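You operate a simulated robot arm through the tools that you are given. There is no shell and no other tool. Be economical: measure what you need, move in short steps, check, and stop when the job is done.

Carry out the task below with a simulated two-armed robot. There is one attempt and no reset: what you move stays moved.

JOB
Put the orange harness grip on the top of the long table away on the top of the small white table. Open the third cabinet drawer, take the blue line card marked "75" from the top of the long table and leave it in the third drawer from the top of the green cabinet and shut the drawer again. Close the second trolley drawer. Take the folded cream cloth and put it on the yellow plate. Put the blue buckle on the bed of the white machine away on the wooden board behind the vice. Press the white machine slow button two times. Put the green line card on the top of the deep white table away on the right shelf under the rail bench. Open the second cabinet drawer. Do these in any order.

The check looks at the end state, three seconds after you hand in, the way a careful person would. Anything else that was tipped, shoved, dropped, spilled or broken makes it a failure. Flat cloth is picked up by pressing the open fingertips on it (5 to 10 N) and closing them slowly along it; thin cloth reads only 2 to 8 mm in the jaws.

ROBOT AND FRAMES
Two 7-joint arms with two-finger parallel grippers on one trunk, on a base that drives. Base frame: it is fixed to the floor where the robot stands at the start and does not move with it; the origin is under the middle of the robot, x ahead of it, y to its left, z up; the surface under the hand at the start is at about z = 920. Lengths are in mm, angles in degrees, forces in N, time in s.
The left shoulder is at the start at [20, 170, 1253], the right one opposite. With the tool pointing down near the work surface each hand reaches from about 200 to 680 mm from the robot's upright axis, wherever it stands, measured 20 degrees to its own side. Places, roughly: blue buckle (5x6x4 cm) [-3700, 3000, 800]; blue line card [-250, 1000, 1000]; cabinet drawer [-3600, -1300, 1100]; folded cream cloth (13x8x5 cm) [-2000, 600, 900]; green line card [-2750, 3500, 750]; orange harness grip (14x5x4 cm) [400, 0, 900]; right shelf under the rail bench [1700, 4000, 500]; third drawer of the green cabinet [-3600, -1300, 1000]; top of the small white table [500, -3300, 700]; trolley drawer [100, 2100, 600]; white machine slow button [-3600, 3300, 1100]; wooden board behind the vice (25x30 cm) [-2080, 340, 920]; yellow plate [1750, -500, 1000]. Payload 3.8 kg a hand.
Tool frame (each hand has its own): the origin (TCP) lies between the finger pads and is the grasp point; the fingertips stand 30 mm ahead of it; z points along the fingers, y is the line along which they close. Largest opening 110 mm; finger width 20, thickness 10; the body of the gripper, 48 by 112 mm, starts 55 mm behind the TCP.
Orientation is that of the tool frame in the base frame, as a unit quaternion [x, y, z, w]. With the fingers straight down and closing along the base's y, the tool's x points along the base's -x, its y along +y and its z along -z.

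CONTROLS
- The arms move only by the tool drive_tool. It takes "left_series", "right_series" or both (then of equal length, played together; a hand with none holds still); each is a list of rows, each a list of 7 numbers: the turn, a rotation vector about the tool's x, y, z in degrees, then the shift along the tool's x, y, z in mm, then the finger opening in mm, from 0 to 110. In form: [[wx, wy, wz, tx, ty, tz, grip], ...]. A call has 1 to 20 rows; each row is the pose to reach, as a shift and turn from the pose commanded when the call began, along the tool's axes at that moment. Each row takes 0.2 s and may step no farther than 50 mm and 8.6 degrees from the row before; otherwise, or with a gripper value out of range, the whole call is refused. A pose out of reach is approached as far as the arm can. The call stops where the force on the tool passes 40 N (or 10 N more than at its start, if that is more) or the arm is blocked; 0.2 s more then pass. The fingers move at their own pace (about 72 mm/s each) and stop on an object; they squeeze with about 22 N. The grip force told is the motor's: it shows also when the fingers shut on nothing. Time passes only in rows, and 0.2 s behind the last, so rows that repeat a pose let the fingers close. The reply holds the time, the measured pose of the TCP, the force on the tool along the base axes, the opening and the grip force, in the units named above and with some noise, with the torque about the TCP (base axes, N m) and any sound that the robot's microphone picked up.
- Cameras (640 x 400 px; columns grow to the right, rows downward): "scene" is now at [67.7, 74.1, 1399]; the picture's right is [0.85, -0.53, 0.00], its down [-0.32, -0.51, -0.79] and it looks along [0.42, 0.67, -0.61] (base axes); focal length 214 px, centre (320, 200). "left" rides on the left gripper at [72, -17, -103] in its tool frame; the picture's right is [0.23, 0.97, 0.00], its down [-0.76, 0.18, -0.62] and it looks along [-0.61, 0.14, 0.78] (tool axes); focal length 222 px, centre (320, 200). "right" rides on the right gripper at [73, 17, -103] in its tool frame; the picture's right is [-0.23, 0.97, 0.00], its down [-0.76, -0.18, -0.62] and it looks along [-0.61, -0.14, 0.78] (tool axes); focal length 222 px, centre (320, 200). There is no depth. A picture from a camera that has moved, and an enlarged one, comes with that camera's place and axes in the base frame and with its lens.
- grab_frame(camera): a new picture of that camera. It takes no simulated time.
- raise_lower(by): slides the trunk up (or, below 0, down) by that many mm; the arms and the scene camera ride with it, the base frame stays. It gives what a move gives, with no picture.
- steer(legs): drives the robot by 1 to 6 legs, each [ahead, turn to the left] in mm and degrees, along the robot's own axes; the way and the turn of a leg run together, so that a leg with both is an arc; at most 1500 mm and 180 degrees a leg. The arms and the cameras ride along, it lands a little off, and it stops where it bumps. It gives what a move gives.
- turn_head(pan, tilt): turns the head with the scene camera to pan (to the left, within 80 degrees either way) and tilt (down, from -29 to 69), counted from straight ahead of the robot. It gives what a move gives.
- enlarge(camera, box): a new picture of the part [left, top, right, bottom] of that camera's present view, enlarged. It takes no simulated time.
- finish_job(): hands the job in; it is judged then, once.

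Go step by step. Nothing tells you exact positions but the pictures and the camera data: compare them with the known pose of the tool, close in by small moves and look again before you grip or let go. The budget is 217 turns and 228 pictures, counting those below and the enlarged ones. Unless the task says otherwise, let go and move clear before handing in.

The tools are called after "Call:" as a command line: name --argument value ..., lists and objects as JSON in quotes. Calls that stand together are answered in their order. drive_tool: Moves the arms, as the interface text tells. Its arguments: {"type":"object","properties":{"left_series":{"type":"array","items":{"type":"array","items":{"type":"number"}}},"right_series":{"type":"array","items":{"type":"array","items":{"type":"number"}}}},"required":[]} The other tools are called the same way: raise_lower (by) slides the trunk up or down; steer (legs) drives the base; turn_head (pan, tilt) turns the head that bears the scene camera; grab_frame (camera) takes a picture; enlarge (camera, box) takes an enlarged picture of a part of a camera's view; finish_job () hands the job in.

At the start:

```text
t: 0.0
left_tool_pos: [380.1, 425.0, 1233.5]
left_tool_rot: [0.0, 1.0, 0.0, -0.001]
left_ft_force: [0.3, 0.6, -0.6]
left_ft_torque: [0.03, 0.02, 0.0]
left_gripper_width: 110.1
left_grip_force: 0.0
right_tool_pos: [419.7, 42.5, 1159.2]
right_tool_rot: [0.001, 1.0, 0.001, 0.001]
right_ft_force: [0.3, -0.2, 0.2]
right_ft_torque: [0.03, 0.0, 0.0]
right_gripper_width: 110.0
right_grip_force: 0.0
trunk travel left (down, up): [-350.0, 220.0]
robot x, y, heading: [3.0, -2.4, -0.1]
head pan, tilt: [57.7, 37.5]
```

scene: 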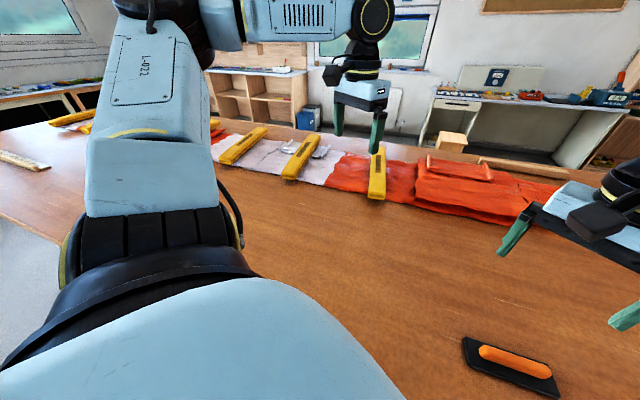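
right: 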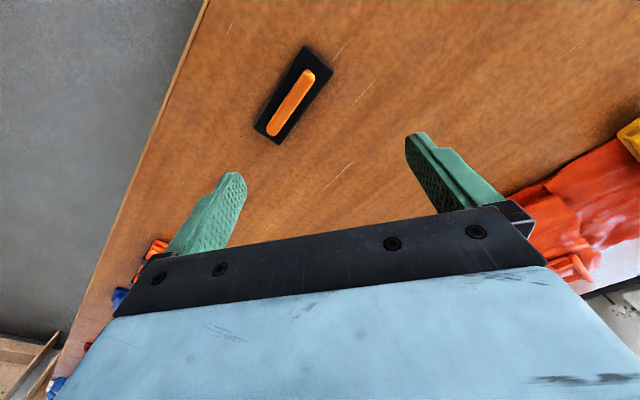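
left: 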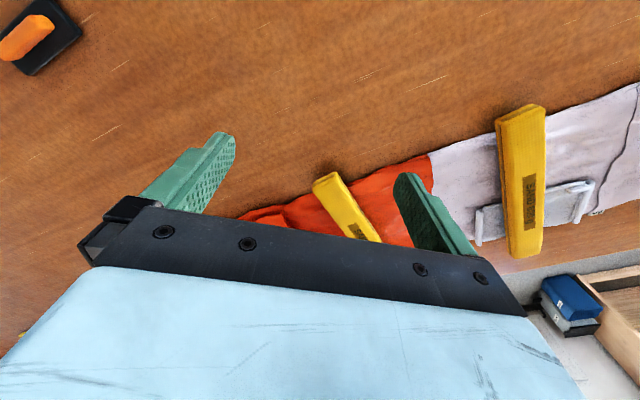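

I see the harness grip (black plate with an orange handle) on the long table near the right hand. I'll look around to learn the layout before moving.

Call:
turn_head --pan 0 --tilt 40

Call:
grab_frame --camera "scene"

Call:
turn_head --pan -60 --tilt 25

Call:
grab_frame --camera "scene"

Call:
turn_head --pan 75 --tilt 20

Call:
grab_frame --camera "scene"

```text
t: 1.3
left_tool_pos: [380.8, 424.4, 1233.7]
left_tool_rot: [0.0, 1.0, 0.001, 0.0]
left_ft_force: [-0.2, -0.1, 0.2]
left_ft_torque: [-0.03, -0.01, -0.02]
left_gripper_width: 110.0
left_grip_force: 0.0
right_tool_pos: [420.0, 42.1, 1159.5]
right_tool_rot: [0.001, 1.0, 0.0, 0.001]
right_ft_force: [0.1, 1.1, 0.1]
right_ft_torque: [0.0, 0.01, -0.04]
right_gripper_width: 110.2
right_grip_force: 0.1
trunk travel left (down, up): [-350.0, 220.0]
robot x, y, heading: [-1.4, 3.0, 0.3]
head pan, tilt: [0.0, 40.0]
```

```text
224 pictures are left
camera scene: at [106.4, 0.9, 1395.2], right [0.0, -1.0, 0.0], down [-0.64, 0.0, -0.77], along [0.77, 0.0, -0.64], focal length 214 px, centre (320, 200)
```

scene: 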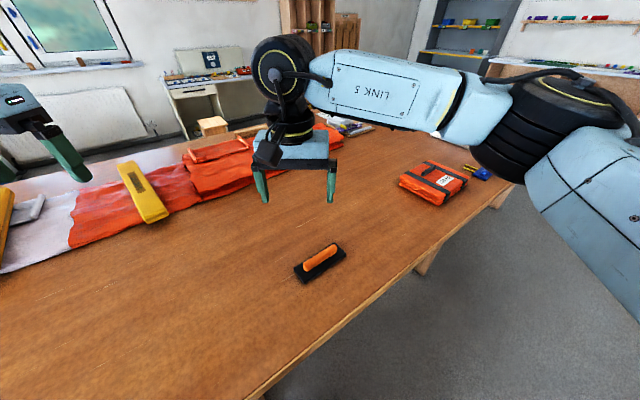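

```text
t: 2.6
left_tool_pos: [381.8, 424.4, 1235.1]
left_tool_rot: [0.0, 1.0, 0.0, 0.001]
left_ft_force: [0.0, -1.0, -1.1]
left_ft_torque: [0.0, -0.01, 0.02]
left_gripper_width: 110.1
left_grip_force: 0.0
right_tool_pos: [419.5, 42.7, 1159.6]
right_tool_rot: [0.0, 1.0, 0.0, -0.001]
right_ft_force: [0.6, 0.1, -0.6]
right_ft_torque: [0.02, 0.01, 0.04]
right_gripper_width: 110.0
right_grip_force: 0.0
trunk travel left (down, up): [-350.0, 220.0]
robot x, y, heading: [1.0, -1.9, -0.2]
head pan, tilt: [-60.0, 25.0]
```

```text
223 pictures are left
camera scene: at [67.5, -79.0, 1418.5], right [-0.87, -0.5, 0.0], down [-0.21, 0.37, -0.91], along [0.45, -0.78, -0.42], focal length 214 px, centre (320, 200)
```

scene: 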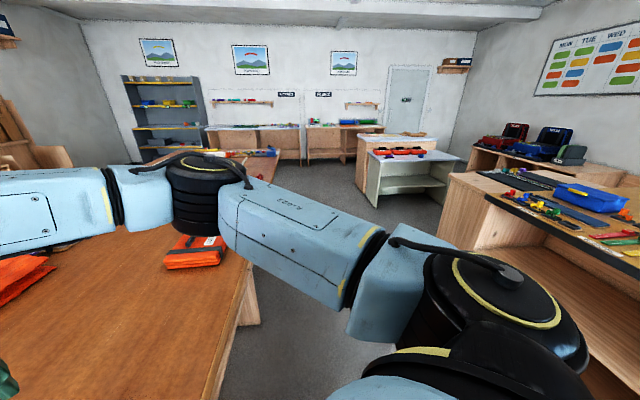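

```text
t: 4.7
left_tool_pos: [381.7, 425.4, 1233.8]
left_tool_rot: [0.001, 1.0, 0.0, 0.0]
left_ft_force: [-0.4, -0.9, 0.5]
left_ft_torque: [0.0, 0.0, -0.01]
left_gripper_width: 110.0
left_grip_force: 0.0
right_tool_pos: [418.9, 43.2, 1159.9]
right_tool_rot: [0.001, 1.0, 0.0, 0.0]
right_ft_force: [0.3, 0.9, 0.5]
right_ft_torque: [-0.04, -0.05, 0.01]
right_gripper_width: 110.1
right_grip_force: 0.0
trunk travel left (down, up): [-350.0, 220.0]
robot x, y, heading: [-0.4, 1.2, -0.1]
head pan, tilt: [75.0, 20.0]
```

```text
222 pictures are left
camera scene: at [45.5, 90.7, 1426.6], right [0.97, -0.26, 0.0], down [-0.09, -0.33, -0.94], along [0.24, 0.91, -0.34], focal length 214 px, centre (320, 200)
```

scene: 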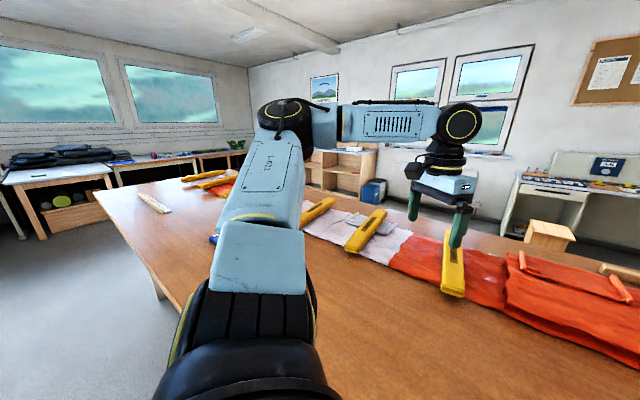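

The table runs diagonally; the grip is at about (430,0) with its long axis about 119° from x. I'll rotate the right hand to close across it and hover.

Call:
drive_tool --right_series '[[0, 0, 8, 0, -8, 15, 110], [0, 0, 16, -3, -16, 30, 110], [0, 0, 24, -5, -24, 45, 110], [0, 0, 32, -8, -32, 60, 110], [0, 0, 40, -10, -40, 75, 110], [0, 0, 48, -10, -43, 85, 110], [0, 0, 56, -10, -43, 90, 110], [0, 0, 61, -10, -43, 90, 110]]'

Call:
grab_frame --camera "right"

```text
t: 6.5
left_tool_pos: [382.1, 424.5, 1232.8]
left_tool_rot: [0.001, 1.0, 0.0, 0.0]
left_ft_force: [0.3, -0.3, -1.0]
left_ft_torque: [-0.05, -0.03, -0.01]
left_gripper_width: 109.9
left_grip_force: 0.1
right_tool_pos: [430.3, -0.3, 1069.3]
right_tool_rot: [0.509, 0.861, 0.0, 0.0]
right_ft_force: [0.1, -0.2, 0.0]
right_ft_torque: [-0.02, -0.02, 0.04]
right_gripper_width: 109.9
right_grip_force: 0.1
trunk travel left (down, up): [-350.0, 220.0]
robot x, y, heading: [-2.2, -0.6, -0.2]
head pan, tilt: [75.0, 20.0]
```

```text
221 pictures are left
camera right: at [410.1, 71.2, 1172.5], right [0.96, 0.27, 0.0], down [0.21, -0.75, 0.62], along [0.17, -0.6, -0.78], focal length 222 px, centre (320, 200)
```

right: 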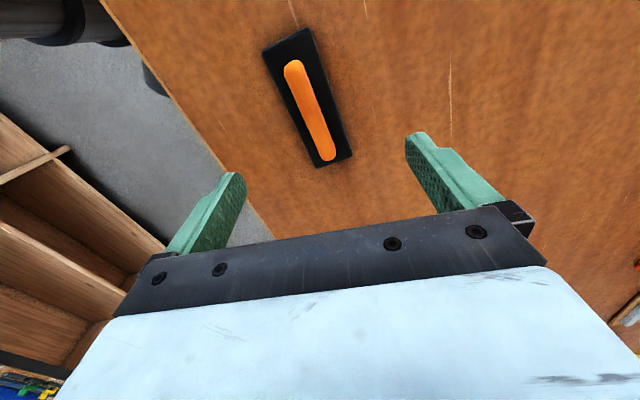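

Call:
drive_tool --right_series '[[0, 0, -8, 2, -6, 40, 110], [0, 0, -8, 2, -6, 80, 110], [0, 0, -8, 2, -6, 100, 110], [0, 0, -8, 2, -6, 110, 110], [0, 0, -8, 2, -6, 112, 110]]'

Call:
grab_frame --camera "right"

```text
t: 7.7
left_tool_pos: [381.6, 425.5, 1232.8]
left_tool_rot: [0.001, 1.0, 0.0, 0.0]
left_ft_force: [-0.4, 0.1, -0.4]
left_ft_torque: [-0.01, 0.0, 0.01]
left_gripper_width: 110.1
left_grip_force: 0.1
right_tool_pos: [423.6, -1.1, 957.8]
right_tool_rot: [0.447, 0.895, 0.0, 0.0]
right_ft_force: [0.4, -0.4, 0.3]
right_ft_torque: [-0.04, 0.03, 0.0]
right_gripper_width: 110.1
right_grip_force: 0.1
trunk travel left (down, up): [-350.0, 220.0]
robot x, y, heading: [0.4, -0.4, -0.1]
head pan, tilt: [75.0, 20.0]
```

```text
220 pictures are left
camera right: at [392.9, 67.3, 1060.4], right [0.91, 0.4, 0.0], down [0.32, -0.72, 0.62], along [0.25, -0.57, -0.78], focal length 222 px, centre (320, 200)
```

right: 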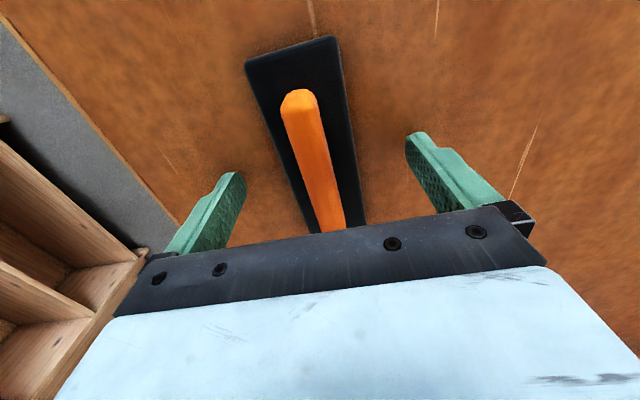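

Call:
drive_tool --right_series '[[0, 0, 0, 0, 0, 0, 60], [0, 0, 0, 0, 0, 0, 30], [0, 0, 0, 0, 0, 0, 0], [0, 0, 0, 0, 0, 0, 0], [0, 0, 0, 0, 0, 0, 0], [0, 0, 0, 0, 0, -40, 0], [0, 0, 0, 0, 0, -80, 0], [0, 0, 0, 0, 0, -120, 0], [0, 0, 0, 0, 0, -160, 0]]'

Call:
grab_frame --camera "right"

```text
t: 9.7
left_tool_pos: [381.8, 424.3, 1233.4]
left_tool_rot: [0.0, 1.0, 0.0, 0.0]
left_ft_force: [0.2, -0.6, -0.1]
left_ft_torque: [0.0, -0.01, 0.01]
left_gripper_width: 109.8
left_grip_force: 0.1
right_tool_pos: [423.1, -0.2, 1120.9]
right_tool_rot: [0.446, 0.895, 0.0, 0.001]
right_ft_force: [-1.1, -0.3, -1.3]
right_ft_torque: [0.0, -0.01, -0.04]
right_gripper_width: 49.1
right_grip_force: 22.0
trunk travel left (down, up): [-350.0, 220.0]
robot x, y, heading: [0.2, -1.9, 0.0]
head pan, tilt: [75.0, 20.0]
```

```text
219 pictures are left
camera right: at [391.8, 68.5, 1223.2], right [0.91, 0.4, 0.0], down [0.32, -0.71, 0.62], along [0.25, -0.57, -0.78], focal length 222 px, centre (320, 200)
```

right: 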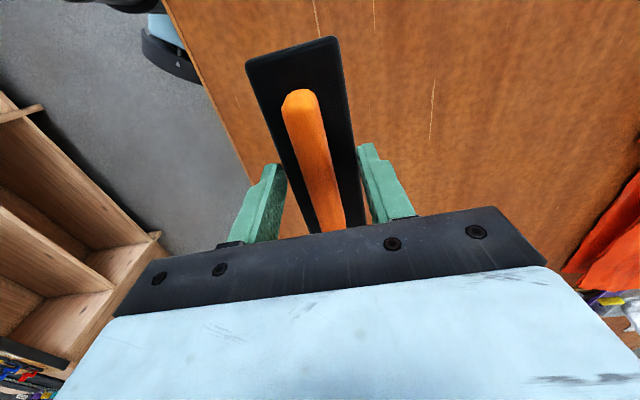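

The grip is held by its plate. Next I take the blue card with the left hand: turn along the table edge and look.

Call:
steer --legs '[[0, 120]]'

Call:
turn_head --pan -20 --tilt 35

Call:
grab_frame --camera "scene"

Call:
turn_head --pan 50 --tilt 20

Call:
grab_frame --camera "scene"

```text
t: 15.2
left_tool_pos: [-562.3, 100.8, 1234.3]
left_tool_rot: [0.873, -0.487, 0.0, 0.0]
left_ft_force: [0.5, 1.1, 0.2]
left_ft_torque: [-0.01, -0.02, 0.04]
left_gripper_width: 109.8
left_grip_force: 0.1
right_tool_pos: [-222.4, 359.3, 1120.2]
right_tool_rot: [-0.564, 0.826, -0.001, -0.002]
right_ft_force: [0.5, -0.1, 0.5]
right_ft_torque: [-0.02, 0.03, 0.02]
right_gripper_width: 49.1
right_grip_force: 22.3
trunk travel left (down, up): [-350.0, 220.0]
robot x, y, heading: [-1.1, -0.1, 121.5]
head pan, tilt: [75.0, 20.0]
```

```text
t: 16.9
left_tool_pos: [-561.0, 101.8, 1234.1]
left_tool_rot: [0.874, -0.486, -0.001, 0.0]
left_ft_force: [-0.8, -0.1, 0.3]
left_ft_torque: [0.0, -0.04, 0.01]
left_gripper_width: 109.8
left_grip_force: 0.1
right_tool_pos: [-221.7, 358.8, 1120.1]
right_tool_rot: [-0.564, 0.826, 0.0, 0.0]
right_ft_force: [-0.5, -0.4, 0.3]
right_ft_torque: [0.02, -0.01, 0.0]
right_gripper_width: 49.4
right_grip_force: 22.5
trunk travel left (down, up): [-350.0, 220.0]
robot x, y, heading: [-1.6, 1.2, 121.7]
head pan, tilt: [-20.0, 35.0]
```

```text
218 pictures are left
camera scene: at [-28.6, 104.9, 1402.8], right [0.98, 0.2, 0.0], down [0.12, -0.56, -0.82], along [-0.17, 0.8, -0.57], focal length 214 px, centre (320, 200)
```

scene: 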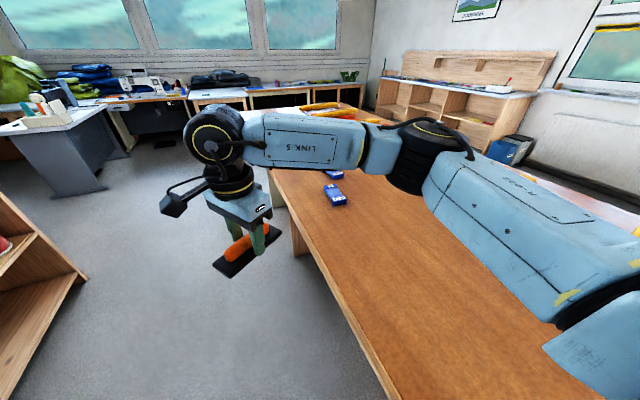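

```text
t: 18.3
left_tool_pos: [-561.4, 101.8, 1233.4]
left_tool_rot: [0.874, -0.486, -0.001, 0.0]
left_ft_force: [-0.5, 0.3, -0.2]
left_ft_torque: [0.0, 0.02, 0.01]
left_gripper_width: 110.1
left_grip_force: 0.0
right_tool_pos: [-222.2, 358.9, 1120.1]
right_tool_rot: [-0.565, 0.825, 0.001, 0.0]
right_ft_force: [0.6, -0.6, 0.2]
right_ft_torque: [-0.02, 0.01, -0.01]
right_gripper_width: 48.9
right_grip_force: 21.9
trunk travel left (down, up): [-350.0, 220.0]
robot x, y, heading: [1.5, 4.0, 121.4]
head pan, tilt: [50.0, 20.0]
```

```text
217 pictures are left
camera scene: at [-102.8, 32.2, 1426.6], right [0.14, 0.99, 0.0], down [0.34, -0.05, -0.94], along [-0.93, 0.14, -0.34], focal length 214 px, centre (320, 200)
```

scene: 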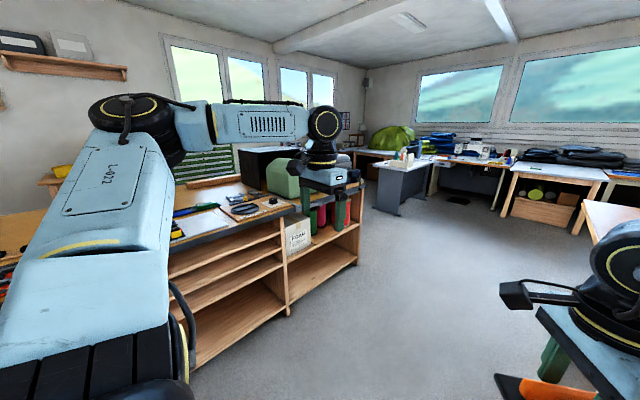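

Call:
turn_head --pan -30 --tilt 35

Call:
enlarge --camera "scene" --box '[230, 120, 390, 220]'

```text
t: 19.9
left_tool_pos: [-561.5, 102.3, 1234.0]
left_tool_rot: [0.874, -0.487, -0.001, 0.0]
left_ft_force: [-1.1, -0.4, -0.1]
left_ft_torque: [0.01, 0.0, 0.02]
left_gripper_width: 110.3
left_grip_force: 0.0
right_tool_pos: [-222.8, 359.2, 1120.1]
right_tool_rot: [-0.564, 0.826, 0.0, 0.001]
right_ft_force: [-0.4, 0.6, -0.7]
right_ft_torque: [0.03, 0.0, -0.03]
right_gripper_width: 49.1
right_grip_force: 21.8
trunk travel left (down, up): [-350.0, 220.0]
robot x, y, heading: [-0.3, 1.0, 121.7]
head pan, tilt: [-30.0, 35.0]
```

```text
4.00 times, centred on (310, 170) of scene
camera zoom: at [-13.4, 106.7, 1402.8], right [1.0, 0.03, 0.0], down [0.02, -0.57, -0.82], along [-0.03, 0.82, -0.57], focal length 858 px, centre (360, 320)
```

zoom: 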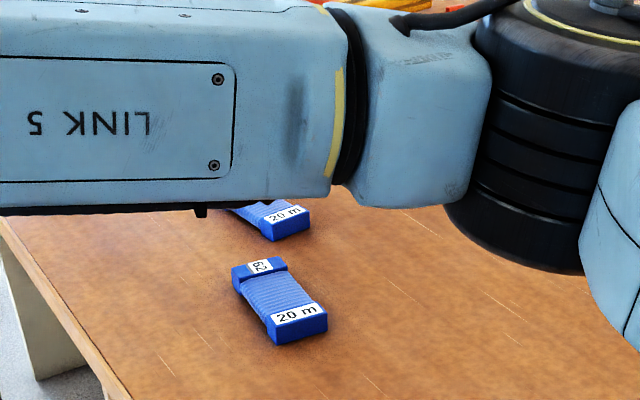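

Call:
steer --legs '[[0, 5], [740, 0], [0, -89]]'

Call:
turn_head --pan 10 --tilt 55

Call:
grab_frame --camera "scene"

Call:
grab_frame --camera "left"

```text
t: 28.2
left_tool_pos: [-385.1, 1164.1, 1234.8]
left_tool_rot: [-0.31, 0.951, 0.0, 0.001]
left_ft_force: [-0.4, -0.2, 0.0]
left_ft_torque: [0.02, 0.03, -0.03]
left_gripper_width: 110.0
left_grip_force: 0.1
right_tool_pos: [-102.4, 844.0, 1119.5]
right_tool_rot: [0.147, 0.989, 0.0, 0.0]
right_ft_force: [-0.9, -0.1, 0.2]
right_ft_torque: [0.01, -0.02, 0.0]
right_gripper_width: 49.2
right_grip_force: 21.4
trunk travel left (down, up): [-350.0, 220.0]
robot x, y, heading: [-445.9, 596.9, 36.1]
head pan, tilt: [-30.0, 35.0]
```

```text
t: 29.3
left_tool_pos: [-385.1, 1163.1, 1233.5]
left_tool_rot: [-0.309, 0.951, -0.001, 0.0]
left_ft_force: [-0.6, -0.1, -0.2]
left_ft_torque: [0.01, -0.04, 0.0]
left_gripper_width: 109.9
left_grip_force: 0.0
right_tool_pos: [-101.8, 844.2, 1119.4]
right_tool_rot: [0.148, 0.989, 0.0, 0.0]
right_ft_force: [-0.2, 1.1, -0.9]
right_ft_torque: [-0.01, 0.02, 0.0]
right_gripper_width: 49.1
right_grip_force: 21.6
trunk travel left (down, up): [-350.0, 220.0]
robot x, y, heading: [-441.2, 595.4, 36.2]
head pan, tilt: [10.0, 55.0]
```

```text
215 pictures are left
camera scene: at [-376.5, 660.4, 1374.6], right [0.72, -0.69, 0.0], down [-0.57, -0.59, -0.57], along [0.4, 0.41, -0.82], focal length 214 px, centre (320, 200)
```

scene: 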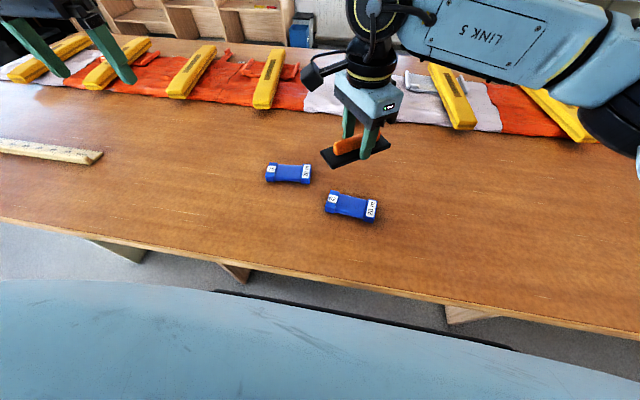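

```text
214 pictures are left
camera left: at [-433.2, 1107.3, 1337.1], right [-0.76, 0.65, 0.0], down [0.51, 0.59, 0.62], along [0.41, 0.47, -0.78], focal length 222 px, centre (320, 200)
```

left: 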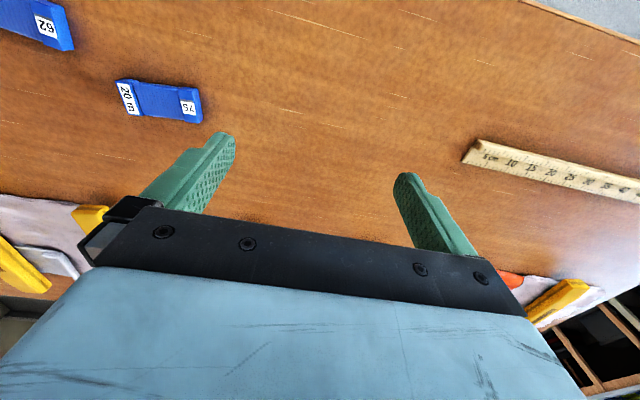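

Card "75" lies at about (-155,1007), long axis about -47°. I'll move the right hand aside and bring the left hand over it.

Call:
drive_tool --right_series '[[0, 0, 0, -32, -24, 0, 0], [0, 0, 0, -64, -48, 0, 0], [0, 0, 0, -96, -72, 0, 0], [0, 0, 0, -128, -96, 0, 0], [0, 0, 0, -160, -121, 0, 0]]'

Call:
drive_tool --left_series '[[0, 0, 8, -10, -26, 10, 110], [0, 0, 16, -20, -52, 20, 110], [0, 0, 24, -30, -78, 35, 110], [0, 0, 32, -40, -104, 50, 110], [0, 0, 40, -50, -130, 65, 110], [0, 0, 48, -60, -156, 80, 110], [0, 0, 56, -70, -182, 95, 110], [0, 0, 64, -80, -208, 110, 110], [0, 0, 72, -90, -234, 125, 110], [0, 0, 80, -95, -261, 140, 110], [0, 0, 82, -95, -261, 150, 110]]'

Call:
grab_frame --camera "left"

```text
t: 30.5
left_tool_pos: [-385.2, 1161.8, 1232.9]
left_tool_rot: [-0.31, 0.951, 0.001, 0.0]
left_ft_force: [0.9, -0.1, 0.7]
left_ft_torque: [0.0, 0.0, -0.01]
left_gripper_width: 110.0
left_grip_force: 0.0
right_tool_pos: [14.6, 681.2, 1118.8]
right_tool_rot: [0.148, 0.989, 0.001, 0.0]
right_ft_force: [0.6, -1.0, -0.1]
right_ft_torque: [0.02, -0.01, 0.03]
right_gripper_width: 49.0
right_grip_force: 22.5
trunk travel left (down, up): [-350.0, 220.0]
robot x, y, heading: [-440.9, 597.0, 36.0]
head pan, tilt: [10.0, 55.0]
```

```text
t: 32.9
left_tool_pos: [-164.6, 1009.0, 1086.4]
left_tool_rot: [0.391, 0.92, 0.001, 0.001]
left_ft_force: [0.3, 0.0, -0.4]
left_ft_torque: [0.0, 0.0, 0.0]
left_gripper_width: 110.2
left_grip_force: 0.0
left hand out of reach, approached as far as the arm can: row 10, 11
right_tool_pos: [15.4, 682.8, 1119.0]
right_tool_rot: [0.148, 0.989, -0.001, 0.0]
right_ft_force: [-0.2, 0.5, -0.4]
right_ft_torque: [-0.04, 0.01, 0.03]
right_gripper_width: 49.2
right_grip_force: 22.0
trunk travel left (down, up): [-350.0, 220.0]
robot x, y, heading: [-442.7, 595.8, 36.0]
head pan, tilt: [10.0, 55.0]
```

```text
213 pictures are left
camera left: at [-226.6, 1050.6, 1189.8], right [0.54, 0.84, 0.0], down [0.66, -0.42, 0.62], along [0.53, -0.34, -0.78], focal length 222 px, centre (320, 200)
```

left: 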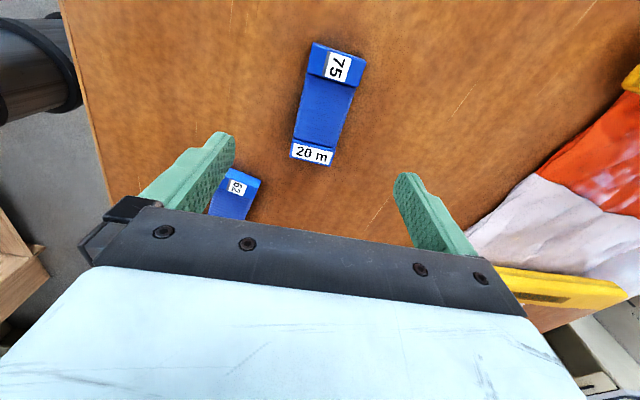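

Call:
drive_tool --left_series '[[0, 0, 0, 0, 0, 40, 110], [0, 0, 0, 0, 0, 80, 110], [0, 0, 0, 0, 0, 100, 110]]'

Call:
grab_frame --camera "left"

```text
t: 33.7
left_tool_pos: [-196.7, 1017.9, 1005.9]
left_tool_rot: [0.39, 0.921, 0.0, 0.001]
left_ft_force: [0.5, 0.2, 1.1]
left_ft_torque: [-0.02, -0.04, 0.0]
left_gripper_width: 110.1
left_grip_force: 0.0
left hand out of reach, approached as far as the arm can: row 1, 2, 3
right_tool_pos: [14.7, 681.9, 1119.4]
right_tool_rot: [0.147, 0.989, 0.0, 0.001]
right_ft_force: [-0.8, 0.5, -0.8]
right_ft_torque: [-0.02, -0.02, -0.01]
right_gripper_width: 49.1
right_grip_force: 21.9
trunk travel left (down, up): [-350.0, 220.0]
robot x, y, heading: [-447.1, 593.0, 36.1]
head pan, tilt: [10.0, 55.0]
```

```text
212 pictures are left
camera left: at [-259.4, 1060.2, 1108.6], right [0.54, 0.84, 0.0], down [0.66, -0.42, 0.62], along [0.52, -0.34, -0.78], focal length 222 px, centre (320, 200)
```

left: 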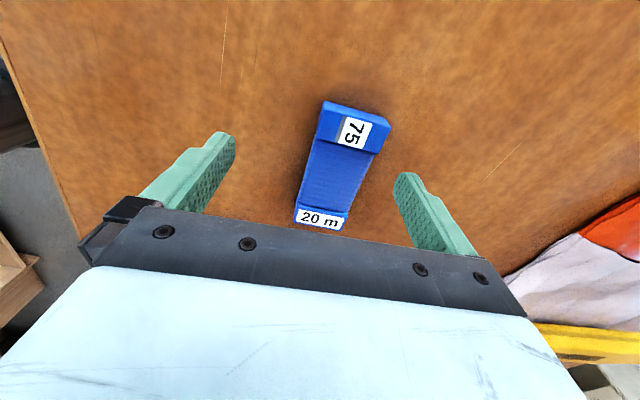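

The wrist is near a limit in this orientation; I'll flip the left hand the other way (180°) and come back.

Call:
drive_tool --left_series '[[0, 0, -8, 0, 0, -20, 110], [0, 0, -16, 0, 0, -40, 110], [0, 0, -24, 0, 0, -60, 110], [0, 0, -32, 0, 0, -80, 110], [0, 0, -40, 0, 0, -80, 110], [0, 0, -48, 0, 0, -80, 110], [0, 0, -56, 0, 0, -80, 110], [0, 0, -64, 0, 0, -80, 110], [0, 0, -72, 0, 0, -80, 110], [0, 0, -80, 0, 0, -80, 110], [0, 0, -88, 0, 0, -80, 110], [0, 0, -96, 0, 0, -80, 110], [0, 0, -104, 0, 0, -80, 110], [0, 0, -112, 0, 0, -80, 110], [0, 0, -120, 0, 0, -80, 110], [0, 0, -128, 0, 0, -80, 110], [0, 0, -136, 0, 0, -80, 110], [0, 0, -144, 0, 0, -80, 110], [0, 0, -152, 0, 0, -80, 110], [0, 0, -160, 0, 0, -80, 110]]'

Call:
drive_tool --left_series '[[0, 0, -8, 0, 0, 0, 110], [0, 0, -16, 0, 0, 0, 110], [0, 0, -20, 0, 0, 0, 110], [0, 0, -20, 0, 0, 0, 110]]'

Call:
grab_frame --camera "left"

```text
t: 37.9
left_tool_pos: [-199.5, 1020.7, 1088.8]
left_tool_rot: [0.84, -0.543, 0.001, 0.0]
left_ft_force: [0.2, -0.1, -0.2]
left_ft_torque: [0.02, 0.01, 0.0]
left_gripper_width: 109.9
left_grip_force: 0.0
right_tool_pos: [14.2, 681.5, 1120.0]
right_tool_rot: [0.148, 0.989, 0.0, 0.0]
right_ft_force: [0.4, 0.4, -0.6]
right_ft_torque: [0.0, -0.01, 0.03]
right_gripper_width: 49.2
right_grip_force: 22.0
trunk travel left (down, up): [-350.0, 220.0]
robot x, y, heading: [-445.2, 593.5, 35.8]
head pan, tilt: [10.0, 55.0]
```

```text
t: 38.9
left_tool_pos: [-199.4, 1020.7, 1087.9]
left_tool_rot: [0.921, -0.389, 0.0, 0.0]
left_ft_force: [-0.1, 0.3, 0.3]
left_ft_torque: [-0.01, 0.01, 0.02]
left_gripper_width: 109.9
left_grip_force: 0.0
right_tool_pos: [13.9, 681.3, 1118.1]
right_tool_rot: [0.148, 0.989, 0.0, 0.0]
right_ft_force: [0.4, -0.3, -0.2]
right_ft_torque: [0.0, 0.01, 0.01]
right_gripper_width: 49.3
right_grip_force: 21.9
trunk travel left (down, up): [-350.0, 220.0]
robot x, y, heading: [-444.7, 592.4, 36.2]
head pan, tilt: [10.0, 55.0]
```

```text
211 pictures are left
camera left: at [-135.9, 980.5, 1191.3], right [-0.54, -0.84, 0.0], down [-0.66, 0.42, 0.62], along [-0.52, 0.34, -0.78], focal length 222 px, centre (320, 200)
```

left: 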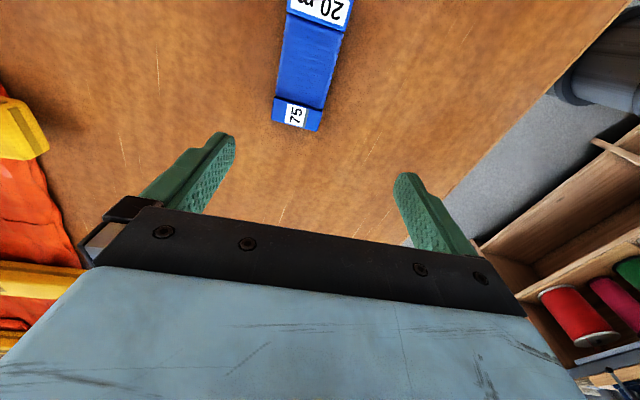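

Call:
drive_tool --left_series '[[0, 0, 0, 20, -12, 30, 110], [0, 0, 0, 36, -22, 60, 110], [0, 0, 0, 36, -22, 90, 110]]'

Call:
grab_frame --camera "left"

```text
t: 39.7
left_tool_pos: [-190.0, 1020.0, 1016.8]
left_tool_rot: [0.921, -0.389, 0.001, 0.001]
left_ft_force: [0.6, 1.1, 0.5]
left_ft_torque: [0.01, -0.03, 0.0]
left_gripper_width: 109.8
left_grip_force: 0.1
left hand out of reach, approached as far as the arm can: row 2, 3
right_tool_pos: [14.8, 681.8, 1118.8]
right_tool_rot: [0.148, 0.989, 0.0, 0.0]
right_ft_force: [1.3, 0.1, -0.7]
right_ft_torque: [0.01, 0.02, 0.0]
right_gripper_width: 49.2
right_grip_force: 21.8
trunk travel left (down, up): [-350.0, 220.0]
robot x, y, heading: [-445.2, 590.1, 36.1]
head pan, tilt: [10.0, 55.0]
```

```text
210 pictures are left
camera left: at [-126.5, 979.9, 1121.0], right [-0.54, -0.84, 0.0], down [-0.66, 0.42, 0.62], along [-0.52, 0.34, -0.78], focal length 222 px, centre (320, 200)
```

left: 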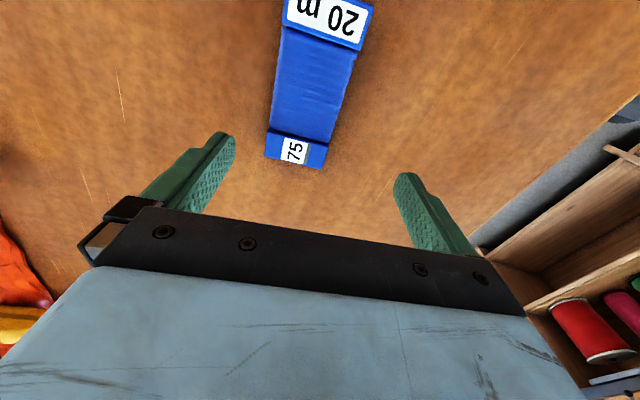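

Call:
steer --legs '[[80, 0]]'

Call:
grab_frame --camera "left"

```text
t: 40.8
left_tool_pos: [-123.6, 1066.1, 1017.1]
left_tool_rot: [0.921, -0.39, 0.0, 0.0]
left_ft_force: [0.6, 0.7, -0.1]
left_ft_torque: [-0.01, -0.01, 0.0]
left_gripper_width: 110.1
left_grip_force: 0.1
right_tool_pos: [80.1, 728.4, 1118.5]
right_tool_rot: [0.148, 0.989, 0.0, -0.001]
right_ft_force: [0.1, 0.7, -0.7]
right_ft_torque: [-0.03, 0.01, -0.03]
right_gripper_width: 48.9
right_grip_force: 21.7
trunk travel left (down, up): [-350.0, 220.0]
robot x, y, heading: [-380.2, 640.1, 36.0]
head pan, tilt: [10.0, 55.0]
```

```text
209 pictures are left
camera left: at [-61.2, 1026.5, 1121.1], right [-0.54, -0.84, 0.0], down [-0.66, 0.42, 0.62], along [-0.52, 0.34, -0.78], focal length 222 px, centre (320, 200)
```

left: 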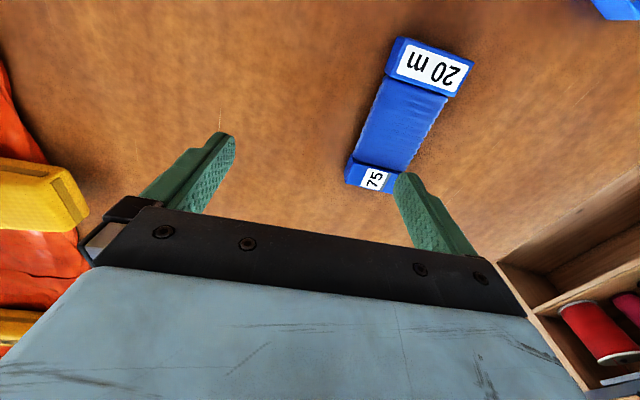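

Call:
drive_tool --left_series '[[0, 0, 0, 9, 30, 0, 110], [0, 0, 0, 18, 60, 0, 110], [0, 0, 0, 18, 60, 30, 110], [0, 0, 0, 18, 60, 60, 110]]'

Call:
grab_frame --camera "left"

```text
t: 41.8
left_tool_pos: [-173.6, 1019.8, 972.2]
left_tool_rot: [0.92, -0.391, 0.001, -0.001]
left_ft_force: [0.5, 0.4, 0.1]
left_ft_torque: [0.01, -0.02, 0.02]
left_gripper_width: 109.9
left_grip_force: 0.1
left hand out of reach, approached as far as the arm can: row 3, 4
right_tool_pos: [78.9, 727.7, 1119.6]
right_tool_rot: [0.148, 0.989, 0.0, 0.0]
right_ft_force: [-0.2, 0.1, -0.4]
right_ft_torque: [0.0, 0.02, -0.02]
right_gripper_width: 49.2
right_grip_force: 22.2
trunk travel left (down, up): [-350.0, 220.0]
robot x, y, heading: [-376.3, 644.1, 36.0]
head pan, tilt: [10.0, 55.0]
```

```text
208 pictures are left
camera left: at [-111.0, 980.4, 1076.1], right [-0.54, -0.84, 0.0], down [-0.66, 0.42, 0.62], along [-0.52, 0.34, -0.78], focal length 222 px, centre (320, 200)
```

left: 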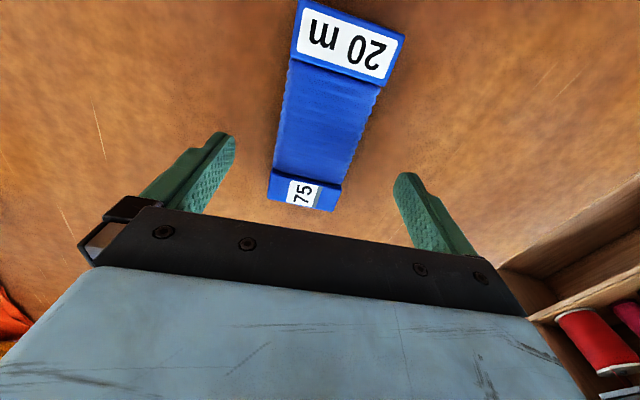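

Call:
drive_tool --left_series '[[0, 0, 0, 8, -4, -45, 110], [0, 0, 0, 14, -7, -90, 110], [0, 0, 0, 14, -7, -120, 110]]' --right_series '[[0, 0, 0, 0, 0, -30, 0], [0, 0, 0, 0, 0, -60, 0], [0, 0, 0, 0, 0, -60, 0]]'

Call:
raise_lower --by -120

Call:
grab_frame --camera "left"

```text
t: 42.6
left_tool_pos: [-158.0, 1015.3, 1094.0]
left_tool_rot: [0.921, -0.39, 0.0, 0.0]
left_ft_force: [-1.0, 0.3, 0.8]
left_ft_torque: [0.02, 0.01, -0.01]
left_gripper_width: 109.8
left_grip_force: 0.0
right_tool_pos: [79.7, 729.9, 1181.4]
right_tool_rot: [0.149, 0.989, 0.0, 0.0]
right_ft_force: [-0.1, -0.1, -0.8]
right_ft_torque: [-0.02, -0.01, -0.03]
right_gripper_width: 49.0
right_grip_force: 21.6
trunk travel left (down, up): [-350.0, 220.0]
robot x, y, heading: [-377.9, 643.1, 36.0]
head pan, tilt: [10.0, 55.0]
```

```text
t: 44.1
left_tool_pos: [-159.3, 1015.8, 972.4]
left_tool_rot: [0.921, -0.39, 0.001, 0.0]
left_ft_force: [0.0, -0.2, 0.2]
left_ft_torque: [0.01, -0.01, 0.0]
left_gripper_width: 110.0
left_grip_force: 0.0
right_tool_pos: [80.2, 729.2, 1061.4]
right_tool_rot: [0.149, 0.989, 0.0, -0.001]
right_ft_force: [-0.4, 0.1, -0.9]
right_ft_torque: [-0.01, 0.02, 0.0]
right_gripper_width: 49.3
right_grip_force: 22.6
trunk travel left (down, up): [-230.0, 340.0]
robot x, y, heading: [-378.2, 645.4, 36.2]
head pan, tilt: [10.0, 55.0]
```

```text
207 pictures are left
camera left: at [-95.4, 975.5, 1076.4], right [-0.54, -0.84, 0.0], down [-0.66, 0.42, 0.62], along [-0.52, 0.34, -0.78], focal length 222 px, centre (320, 200)
```

left: 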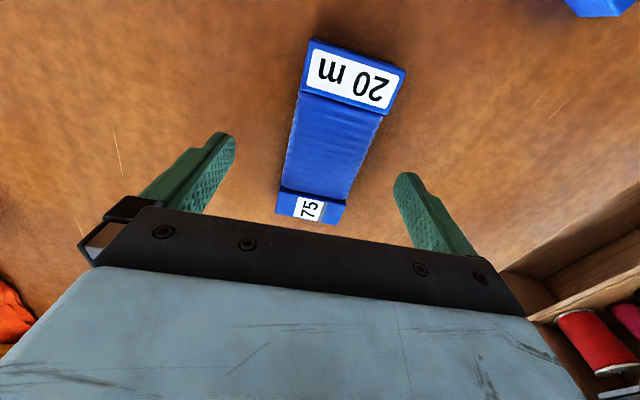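

Call:
drive_tool --left_series '[[0, 0, 0, 8, 5, 10, 110], [0, 0, 0, 8, 5, 16, 110], [0, 0, 0, 8, 5, 16, 50], [0, 0, 0, 8, 5, 16, 20], [0, 0, 0, 8, 5, 16, 0], [0, 0, 0, 8, 5, 16, 0], [0, 0, 0, 8, 5, 16, 0], [0, 0, 0, 8, 5, -30, 0], [0, 0, 0, 8, 5, -80, 0], [0, 0, 0, 8, 5, -120, 0]]'

Call:
grab_frame --camera "left"

```text
t: 46.3
left_tool_pos: [-154.7, 1007.9, 1092.1]
left_tool_rot: [0.92, -0.391, 0.0, 0.0]
left_ft_force: [0.1, -0.2, -0.4]
left_ft_torque: [0.0, -0.01, -0.02]
left_gripper_width: 53.2
left_grip_force: 22.0
right_tool_pos: [78.4, 728.7, 1062.5]
right_tool_rot: [0.149, 0.989, 0.0, 0.0]
right_ft_force: [0.6, 0.6, -1.1]
right_ft_torque: [-0.02, 0.02, 0.03]
right_gripper_width: 49.1
right_grip_force: 22.0
trunk travel left (down, up): [-230.0, 340.0]
robot x, y, heading: [-377.6, 644.6, 35.9]
head pan, tilt: [10.0, 55.0]
```

```text
206 pictures are left
camera left: at [-91.7, 967.6, 1194.6], right [-0.54, -0.84, 0.0], down [-0.66, 0.42, 0.62], along [-0.52, 0.34, -0.78], focal length 222 px, centre (320, 200)
```

left: 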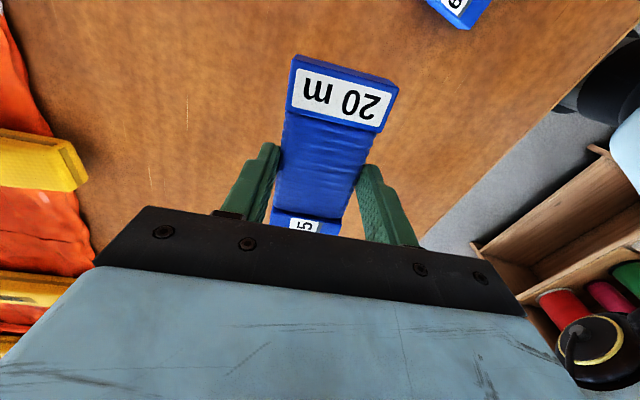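

Both objects are held. I'll raise the trunk and drive towards the small white table down the corridor.

Call:
raise_lower --by 120

Call:
steer --legs '[[0, -104], [1150, 0], [1150, 0]]'

Call:
turn_head --pan 0 --tilt 25

Call:
grab_frame --camera "scene"

```text
t: 47.8
left_tool_pos: [-155.2, 1006.6, 1210.7]
left_tool_rot: [0.92, -0.391, 0.001, 0.001]
left_ft_force: [1.2, 0.5, -0.5]
left_ft_torque: [0.01, 0.02, -0.02]
left_gripper_width: 53.1
left_grip_force: 22.5
right_tool_pos: [80.0, 729.5, 1179.9]
right_tool_rot: [0.149, 0.989, 0.001, 0.0]
right_ft_force: [-0.6, -0.3, 0.5]
right_ft_torque: [0.01, -0.01, 0.02]
right_gripper_width: 49.3
right_grip_force: 21.8
trunk travel left (down, up): [-350.0, 220.0]
robot x, y, heading: [-378.6, 641.2, 36.0]
head pan, tilt: [10.0, 55.0]
```

```text
t: 63.5
left_tool_pos: [766.5, -1827.2, 1210.9]
left_tool_rot: [-0.255, 0.967, 0.0, 0.0]
left_ft_force: [0.2, 0.9, -0.6]
left_ft_torque: [0.04, 0.0, -0.02]
left_gripper_width: 53.0
left_grip_force: 22.3
right_tool_pos: [437.4, -1983.6, 1179.3]
right_tool_rot: [0.873, 0.488, -0.001, 0.0]
right_ft_force: [0.1, -0.3, 0.4]
right_ft_torque: [0.0, 0.0, -0.03]
right_gripper_width: 49.0
right_grip_force: 22.0
trunk travel left (down, up): [-350.0, 220.0]
robot x, y, heading: [467.8, -1519.5, -68.4]
head pan, tilt: [10.0, 55.0]
```

```text
t: 64.5
left_tool_pos: [765.9, -1827.1, 1211.3]
left_tool_rot: [-0.256, 0.967, 0.001, 0.0]
left_ft_force: [0.0, 0.5, -0.8]
left_ft_torque: [0.01, 0.04, 0.01]
left_gripper_width: 53.2
left_grip_force: 21.5
right_tool_pos: [437.6, -1984.0, 1181.0]
right_tool_rot: [0.872, 0.489, 0.0, 0.0]
right_ft_force: [-0.5, 0.2, -0.8]
right_ft_torque: [-0.04, 0.0, 0.02]
right_gripper_width: 49.3
right_grip_force: 21.8
trunk travel left (down, up): [-350.0, 220.0]
robot x, y, heading: [469.6, -1513.5, -68.8]
head pan, tilt: [0.0, 25.0]
```

```text
205 pictures are left
camera scene: at [509.7, -1622.8, 1418.5], right [-0.93, -0.37, 0.0], down [-0.16, 0.39, -0.91], along [0.33, -0.84, -0.42], focal length 214 px, centre (320, 200)
```

scene: 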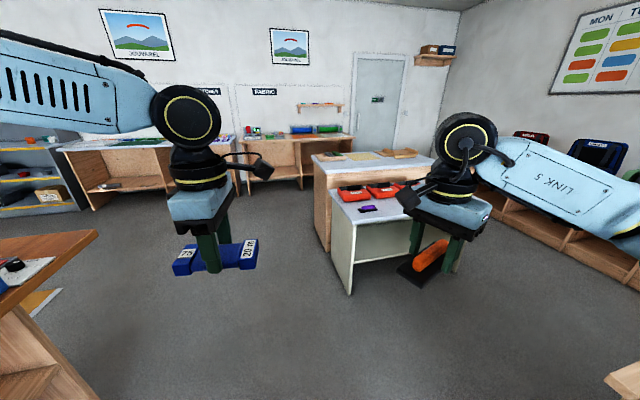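

Call:
steer --legs '[[0, -20], [1050, 0], [0, 37]]'

Call:
turn_head --pan -20 --tilt 50

Call:
grab_frame --camera "scene"

Call:
grab_frame --camera "right"

```text
t: 72.6
left_tool_pos: [862.1, -2753.4, 1210.5]
left_tool_rot: [-0.392, 0.92, 0.0, -0.001]
left_ft_force: [-0.2, 0.5, 0.1]
left_ft_torque: [0.02, 0.0, 0.02]
left_gripper_width: 53.3
left_grip_force: 22.2
right_tool_pos: [591.8, -2998.1, 1180.6]
right_tool_rot: [0.793, 0.609, 0.0, 0.0]
right_ft_force: [-0.5, -0.6, -1.0]
right_ft_torque: [0.01, 0.0, 0.0]
right_gripper_width: 49.2
right_grip_force: 21.8
trunk travel left (down, up): [-350.0, 220.0]
robot x, y, heading: [486.7, -2542.2, -52.0]
head pan, tilt: [0.0, 25.0]
```

```text
t: 73.5
left_tool_pos: [863.5, -2753.5, 1210.0]
left_tool_rot: [-0.391, 0.92, 0.0, 0.0]
left_ft_force: [0.5, 0.2, -0.3]
left_ft_torque: [0.02, 0.0, -0.02]
left_gripper_width: 53.0
left_grip_force: 22.1
right_tool_pos: [592.1, -2997.5, 1180.9]
right_tool_rot: [0.793, 0.609, 0.0, 0.0]
right_ft_force: [-0.6, 0.2, -1.7]
right_ft_torque: [0.0, -0.01, 0.01]
right_gripper_width: 48.9
right_grip_force: 22.2
trunk travel left (down, up): [-350.0, 220.0]
robot x, y, heading: [487.1, -2540.4, -52.2]
head pan, tilt: [-20.0, 50.0]
```

```text
204 pictures are left
camera scene: at [526.3, -2631.9, 1381.1], right [-0.95, -0.31, 0.0], down [-0.24, 0.73, -0.64], along [0.2, -0.61, -0.77], focal length 214 px, centre (320, 200)
```

scene: 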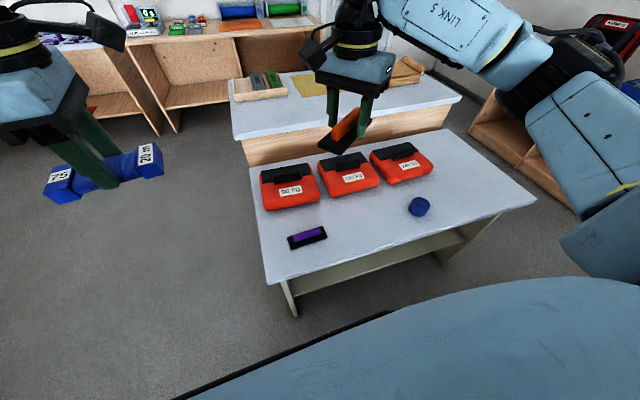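

```text
203 pictures are left
camera right: at [627.1, -2932.2, 1283.0], right [0.88, -0.47, 0.0], down [-0.37, -0.69, 0.62], along [-0.29, -0.55, -0.78], focal length 222 px, centre (320, 200)
```

right: 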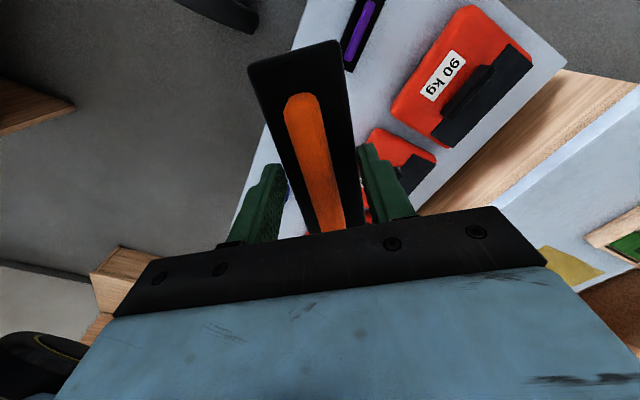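

There is free space on the white table between the purple item and the blue ball, about (520,-3098). I move 100 ahead, lower the trunk, and shift over the spot.

Call:
steer --legs '[[100, 0]]'

Call:
raise_lower --by -280

Call:
grab_frame --camera "scene"

```text
t: 74.7
left_tool_pos: [924.1, -2831.5, 1209.8]
left_tool_rot: [-0.391, 0.92, 0.0, 0.0]
left_ft_force: [-0.4, -0.5, -0.1]
left_ft_torque: [0.0, 0.01, -0.01]
left_gripper_width: 53.3
left_grip_force: 21.6
right_tool_pos: [653.7, -3075.9, 1178.9]
right_tool_rot: [0.793, 0.61, 0.0, 0.0]
right_ft_force: [0.2, 0.3, -1.0]
right_ft_torque: [0.01, 0.02, -0.01]
right_gripper_width: 49.3
right_grip_force: 21.8
trunk travel left (down, up): [-350.0, 220.0]
robot x, y, heading: [549.7, -2619.7, -52.1]
head pan, tilt: [-20.0, 50.0]
```

```text
t: 77.5
left_tool_pos: [922.8, -2830.5, 931.1]
left_tool_rot: [-0.391, 0.92, -0.001, 0.0]
left_ft_force: [0.5, 0.3, -0.5]
left_ft_torque: [-0.03, 0.02, 0.0]
left_gripper_width: 53.3
left_grip_force: 22.1
right_tool_pos: [653.4, -3076.8, 899.4]
right_tool_rot: [0.793, 0.609, 0.0, 0.0]
right_ft_force: [-0.2, -0.1, -0.3]
right_ft_torque: [0.04, 0.01, 0.0]
right_gripper_width: 49.2
right_grip_force: 21.5
trunk travel left (down, up): [-70.0, 500.0]
robot x, y, heading: [547.8, -2619.2, -51.9]
head pan, tilt: [-20.0, 50.0]
```

```text
202 pictures are left
camera scene: at [587.0, -2709.4, 1101.1], right [-0.95, -0.31, 0.0], down [-0.24, 0.73, -0.64], along [0.2, -0.61, -0.77], focal length 214 px, centre (320, 200)
```

scene: 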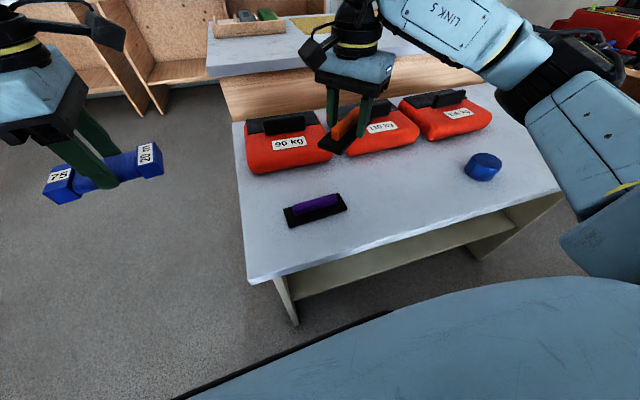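

Call:
drive_tool --right_series '[[0, 0, 0, -18, -41, 0, 0], [0, 0, 0, -37, -82, 0, 0], [0, 0, 0, -55, -124, 0, 0], [0, 0, 0, -55, -124, 40, 0], [0, 0, 0, -55, -124, 80, 0], [0, 0, 0, -55, -124, 110, 0]]'

Call:
grab_frame --camera "scene"

```text
t: 78.9
left_tool_pos: [924.1, -2830.8, 931.4]
left_tool_rot: [-0.391, 0.92, 0.0, 0.0]
left_ft_force: [0.5, -0.4, 0.1]
left_ft_torque: [0.0, -0.03, 0.01]
left_gripper_width: 53.2
left_grip_force: 22.3
right_tool_pos: [521.0, -3097.5, 790.9]
right_tool_rot: [0.793, 0.61, -0.001, 0.0]
right_ft_force: [-0.1, 0.8, -0.2]
right_ft_torque: [0.0, 0.02, 0.0]
right_gripper_width: 49.3
right_grip_force: 22.4
trunk travel left (down, up): [-70.0, 500.0]
robot x, y, heading: [550.2, -2621.7, -52.1]
head pan, tilt: [-20.0, 50.0]
```

```text
201 pictures are left
camera scene: at [587.0, -2709.5, 1101.0], right [-0.95, -0.31, 0.0], down [-0.24, 0.73, -0.64], along [0.2, -0.61, -0.77], focal length 214 px, centre (320, 200)
```

scene: 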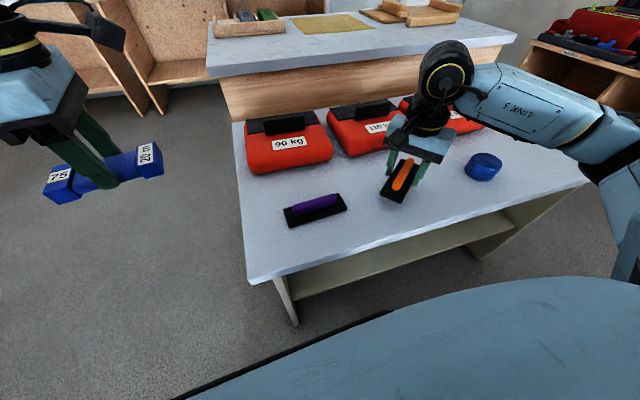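

Call:
drive_tool --right_series '[[0, 0, 0, 0, 0, 25, 0], [0, 0, 0, 0, 0, 35, 0], [0, 0, 0, 0, 0, 40, 0], [0, 0, 0, 0, 0, 45, 0], [0, 0, 0, 0, 0, 50, 0]]'

Call:
enlarge --camera "scene" --box '[320, 120, 480, 240]'

```text
t: 79.9
left_tool_pos: [923.2, -2829.8, 931.0]
left_tool_rot: [-0.393, 0.92, -0.001, 0.0]
left_ft_force: [-0.2, -0.4, -0.2]
left_ft_torque: [0.03, -0.03, 0.04]
left_gripper_width: 53.1
left_grip_force: 22.6
right_tool_pos: [520.8, -3095.7, 750.4]
right_tool_rot: [0.793, 0.609, -0.001, 0.003]
right_ft_force: [-1.6, 6.3, 13.9]
right_ft_torque: [0.44, 0.39, -0.17]
right_gripper_width: 49.0
right_grip_force: 22.5
trunk travel left (down, up): [-70.0, 500.0]
robot x, y, heading: [547.4, -2623.0, -51.7]
head pan, tilt: [-20.0, 50.0]
stopped in row 5 (right hand): the force on the tool passed its limit at 45 N (the readings are from after the stop); the commanded pose is now the measured one
```

```text
3.33 times, centred on (400, 180) of scene
camera zoom: at [587.0, -2708.2, 1101.0], right [-0.95, -0.31, 0.0], down [-0.24, 0.73, -0.64], along [0.2, -0.61, -0.77], focal length 715 px, centre (53, 267)
```

zoom: 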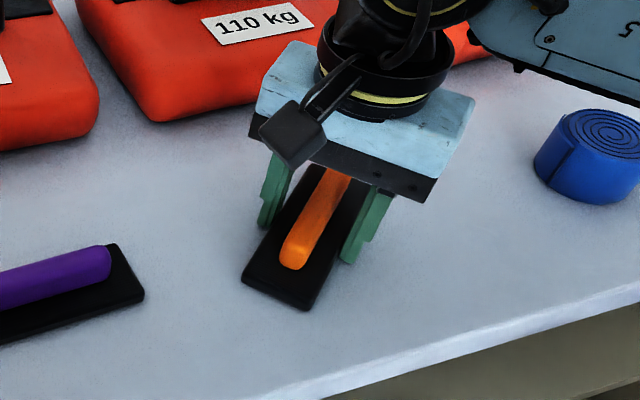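

Call:
drive_tool --right_series '[[0, 0, 0, 0, 0, 0, 70], [0, 0, 0, 0, 0, 0, 90], [0, 0, 0, 0, 0, 0, 90], [0, 0, 0, 0, 0, -40, 90], [0, 0, 0, 0, 0, -80, 90], [0, 0, 0, 0, 0, -130, 90]]'

Call:
enlarge --camera "scene" --box '[280, 100, 520, 260]'

```text
t: 81.3
left_tool_pos: [923.0, -2831.1, 931.2]
left_tool_rot: [-0.393, 0.92, -0.001, 0.0]
left_ft_force: [0.2, 0.2, -1.3]
left_ft_torque: [-0.03, 0.02, 0.02]
left_gripper_width: 53.0
left_grip_force: 22.6
right_tool_pos: [520.3, -3096.3, 880.1]
right_tool_rot: [0.794, 0.608, -0.001, 0.003]
right_ft_force: [-0.8, -0.2, -0.1]
right_ft_torque: [0.0, 0.0, 0.02]
right_gripper_width: 90.0
right_grip_force: 0.0
trunk travel left (down, up): [-70.0, 500.0]
robot x, y, heading: [549.2, -2617.2, -52.2]
head pan, tilt: [-20.0, 50.0]
```

```text
2.50 times, centred on (400, 180) of scene
camera zoom: at [587.1, -2709.0, 1101.1], right [-0.95, -0.31, 0.0], down [-0.24, 0.73, -0.64], along [0.2, -0.61, -0.77], focal length 536 px, centre (120, 250)
```

zoom: 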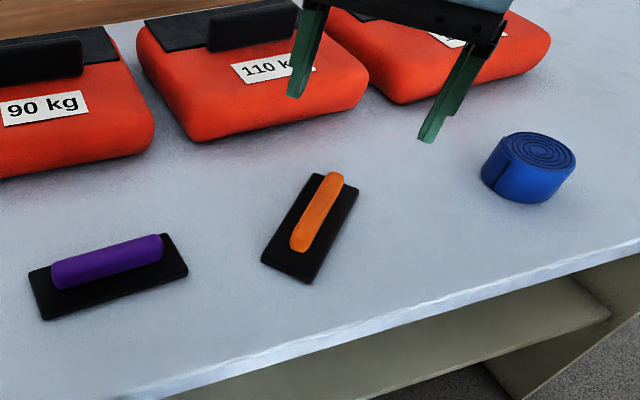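

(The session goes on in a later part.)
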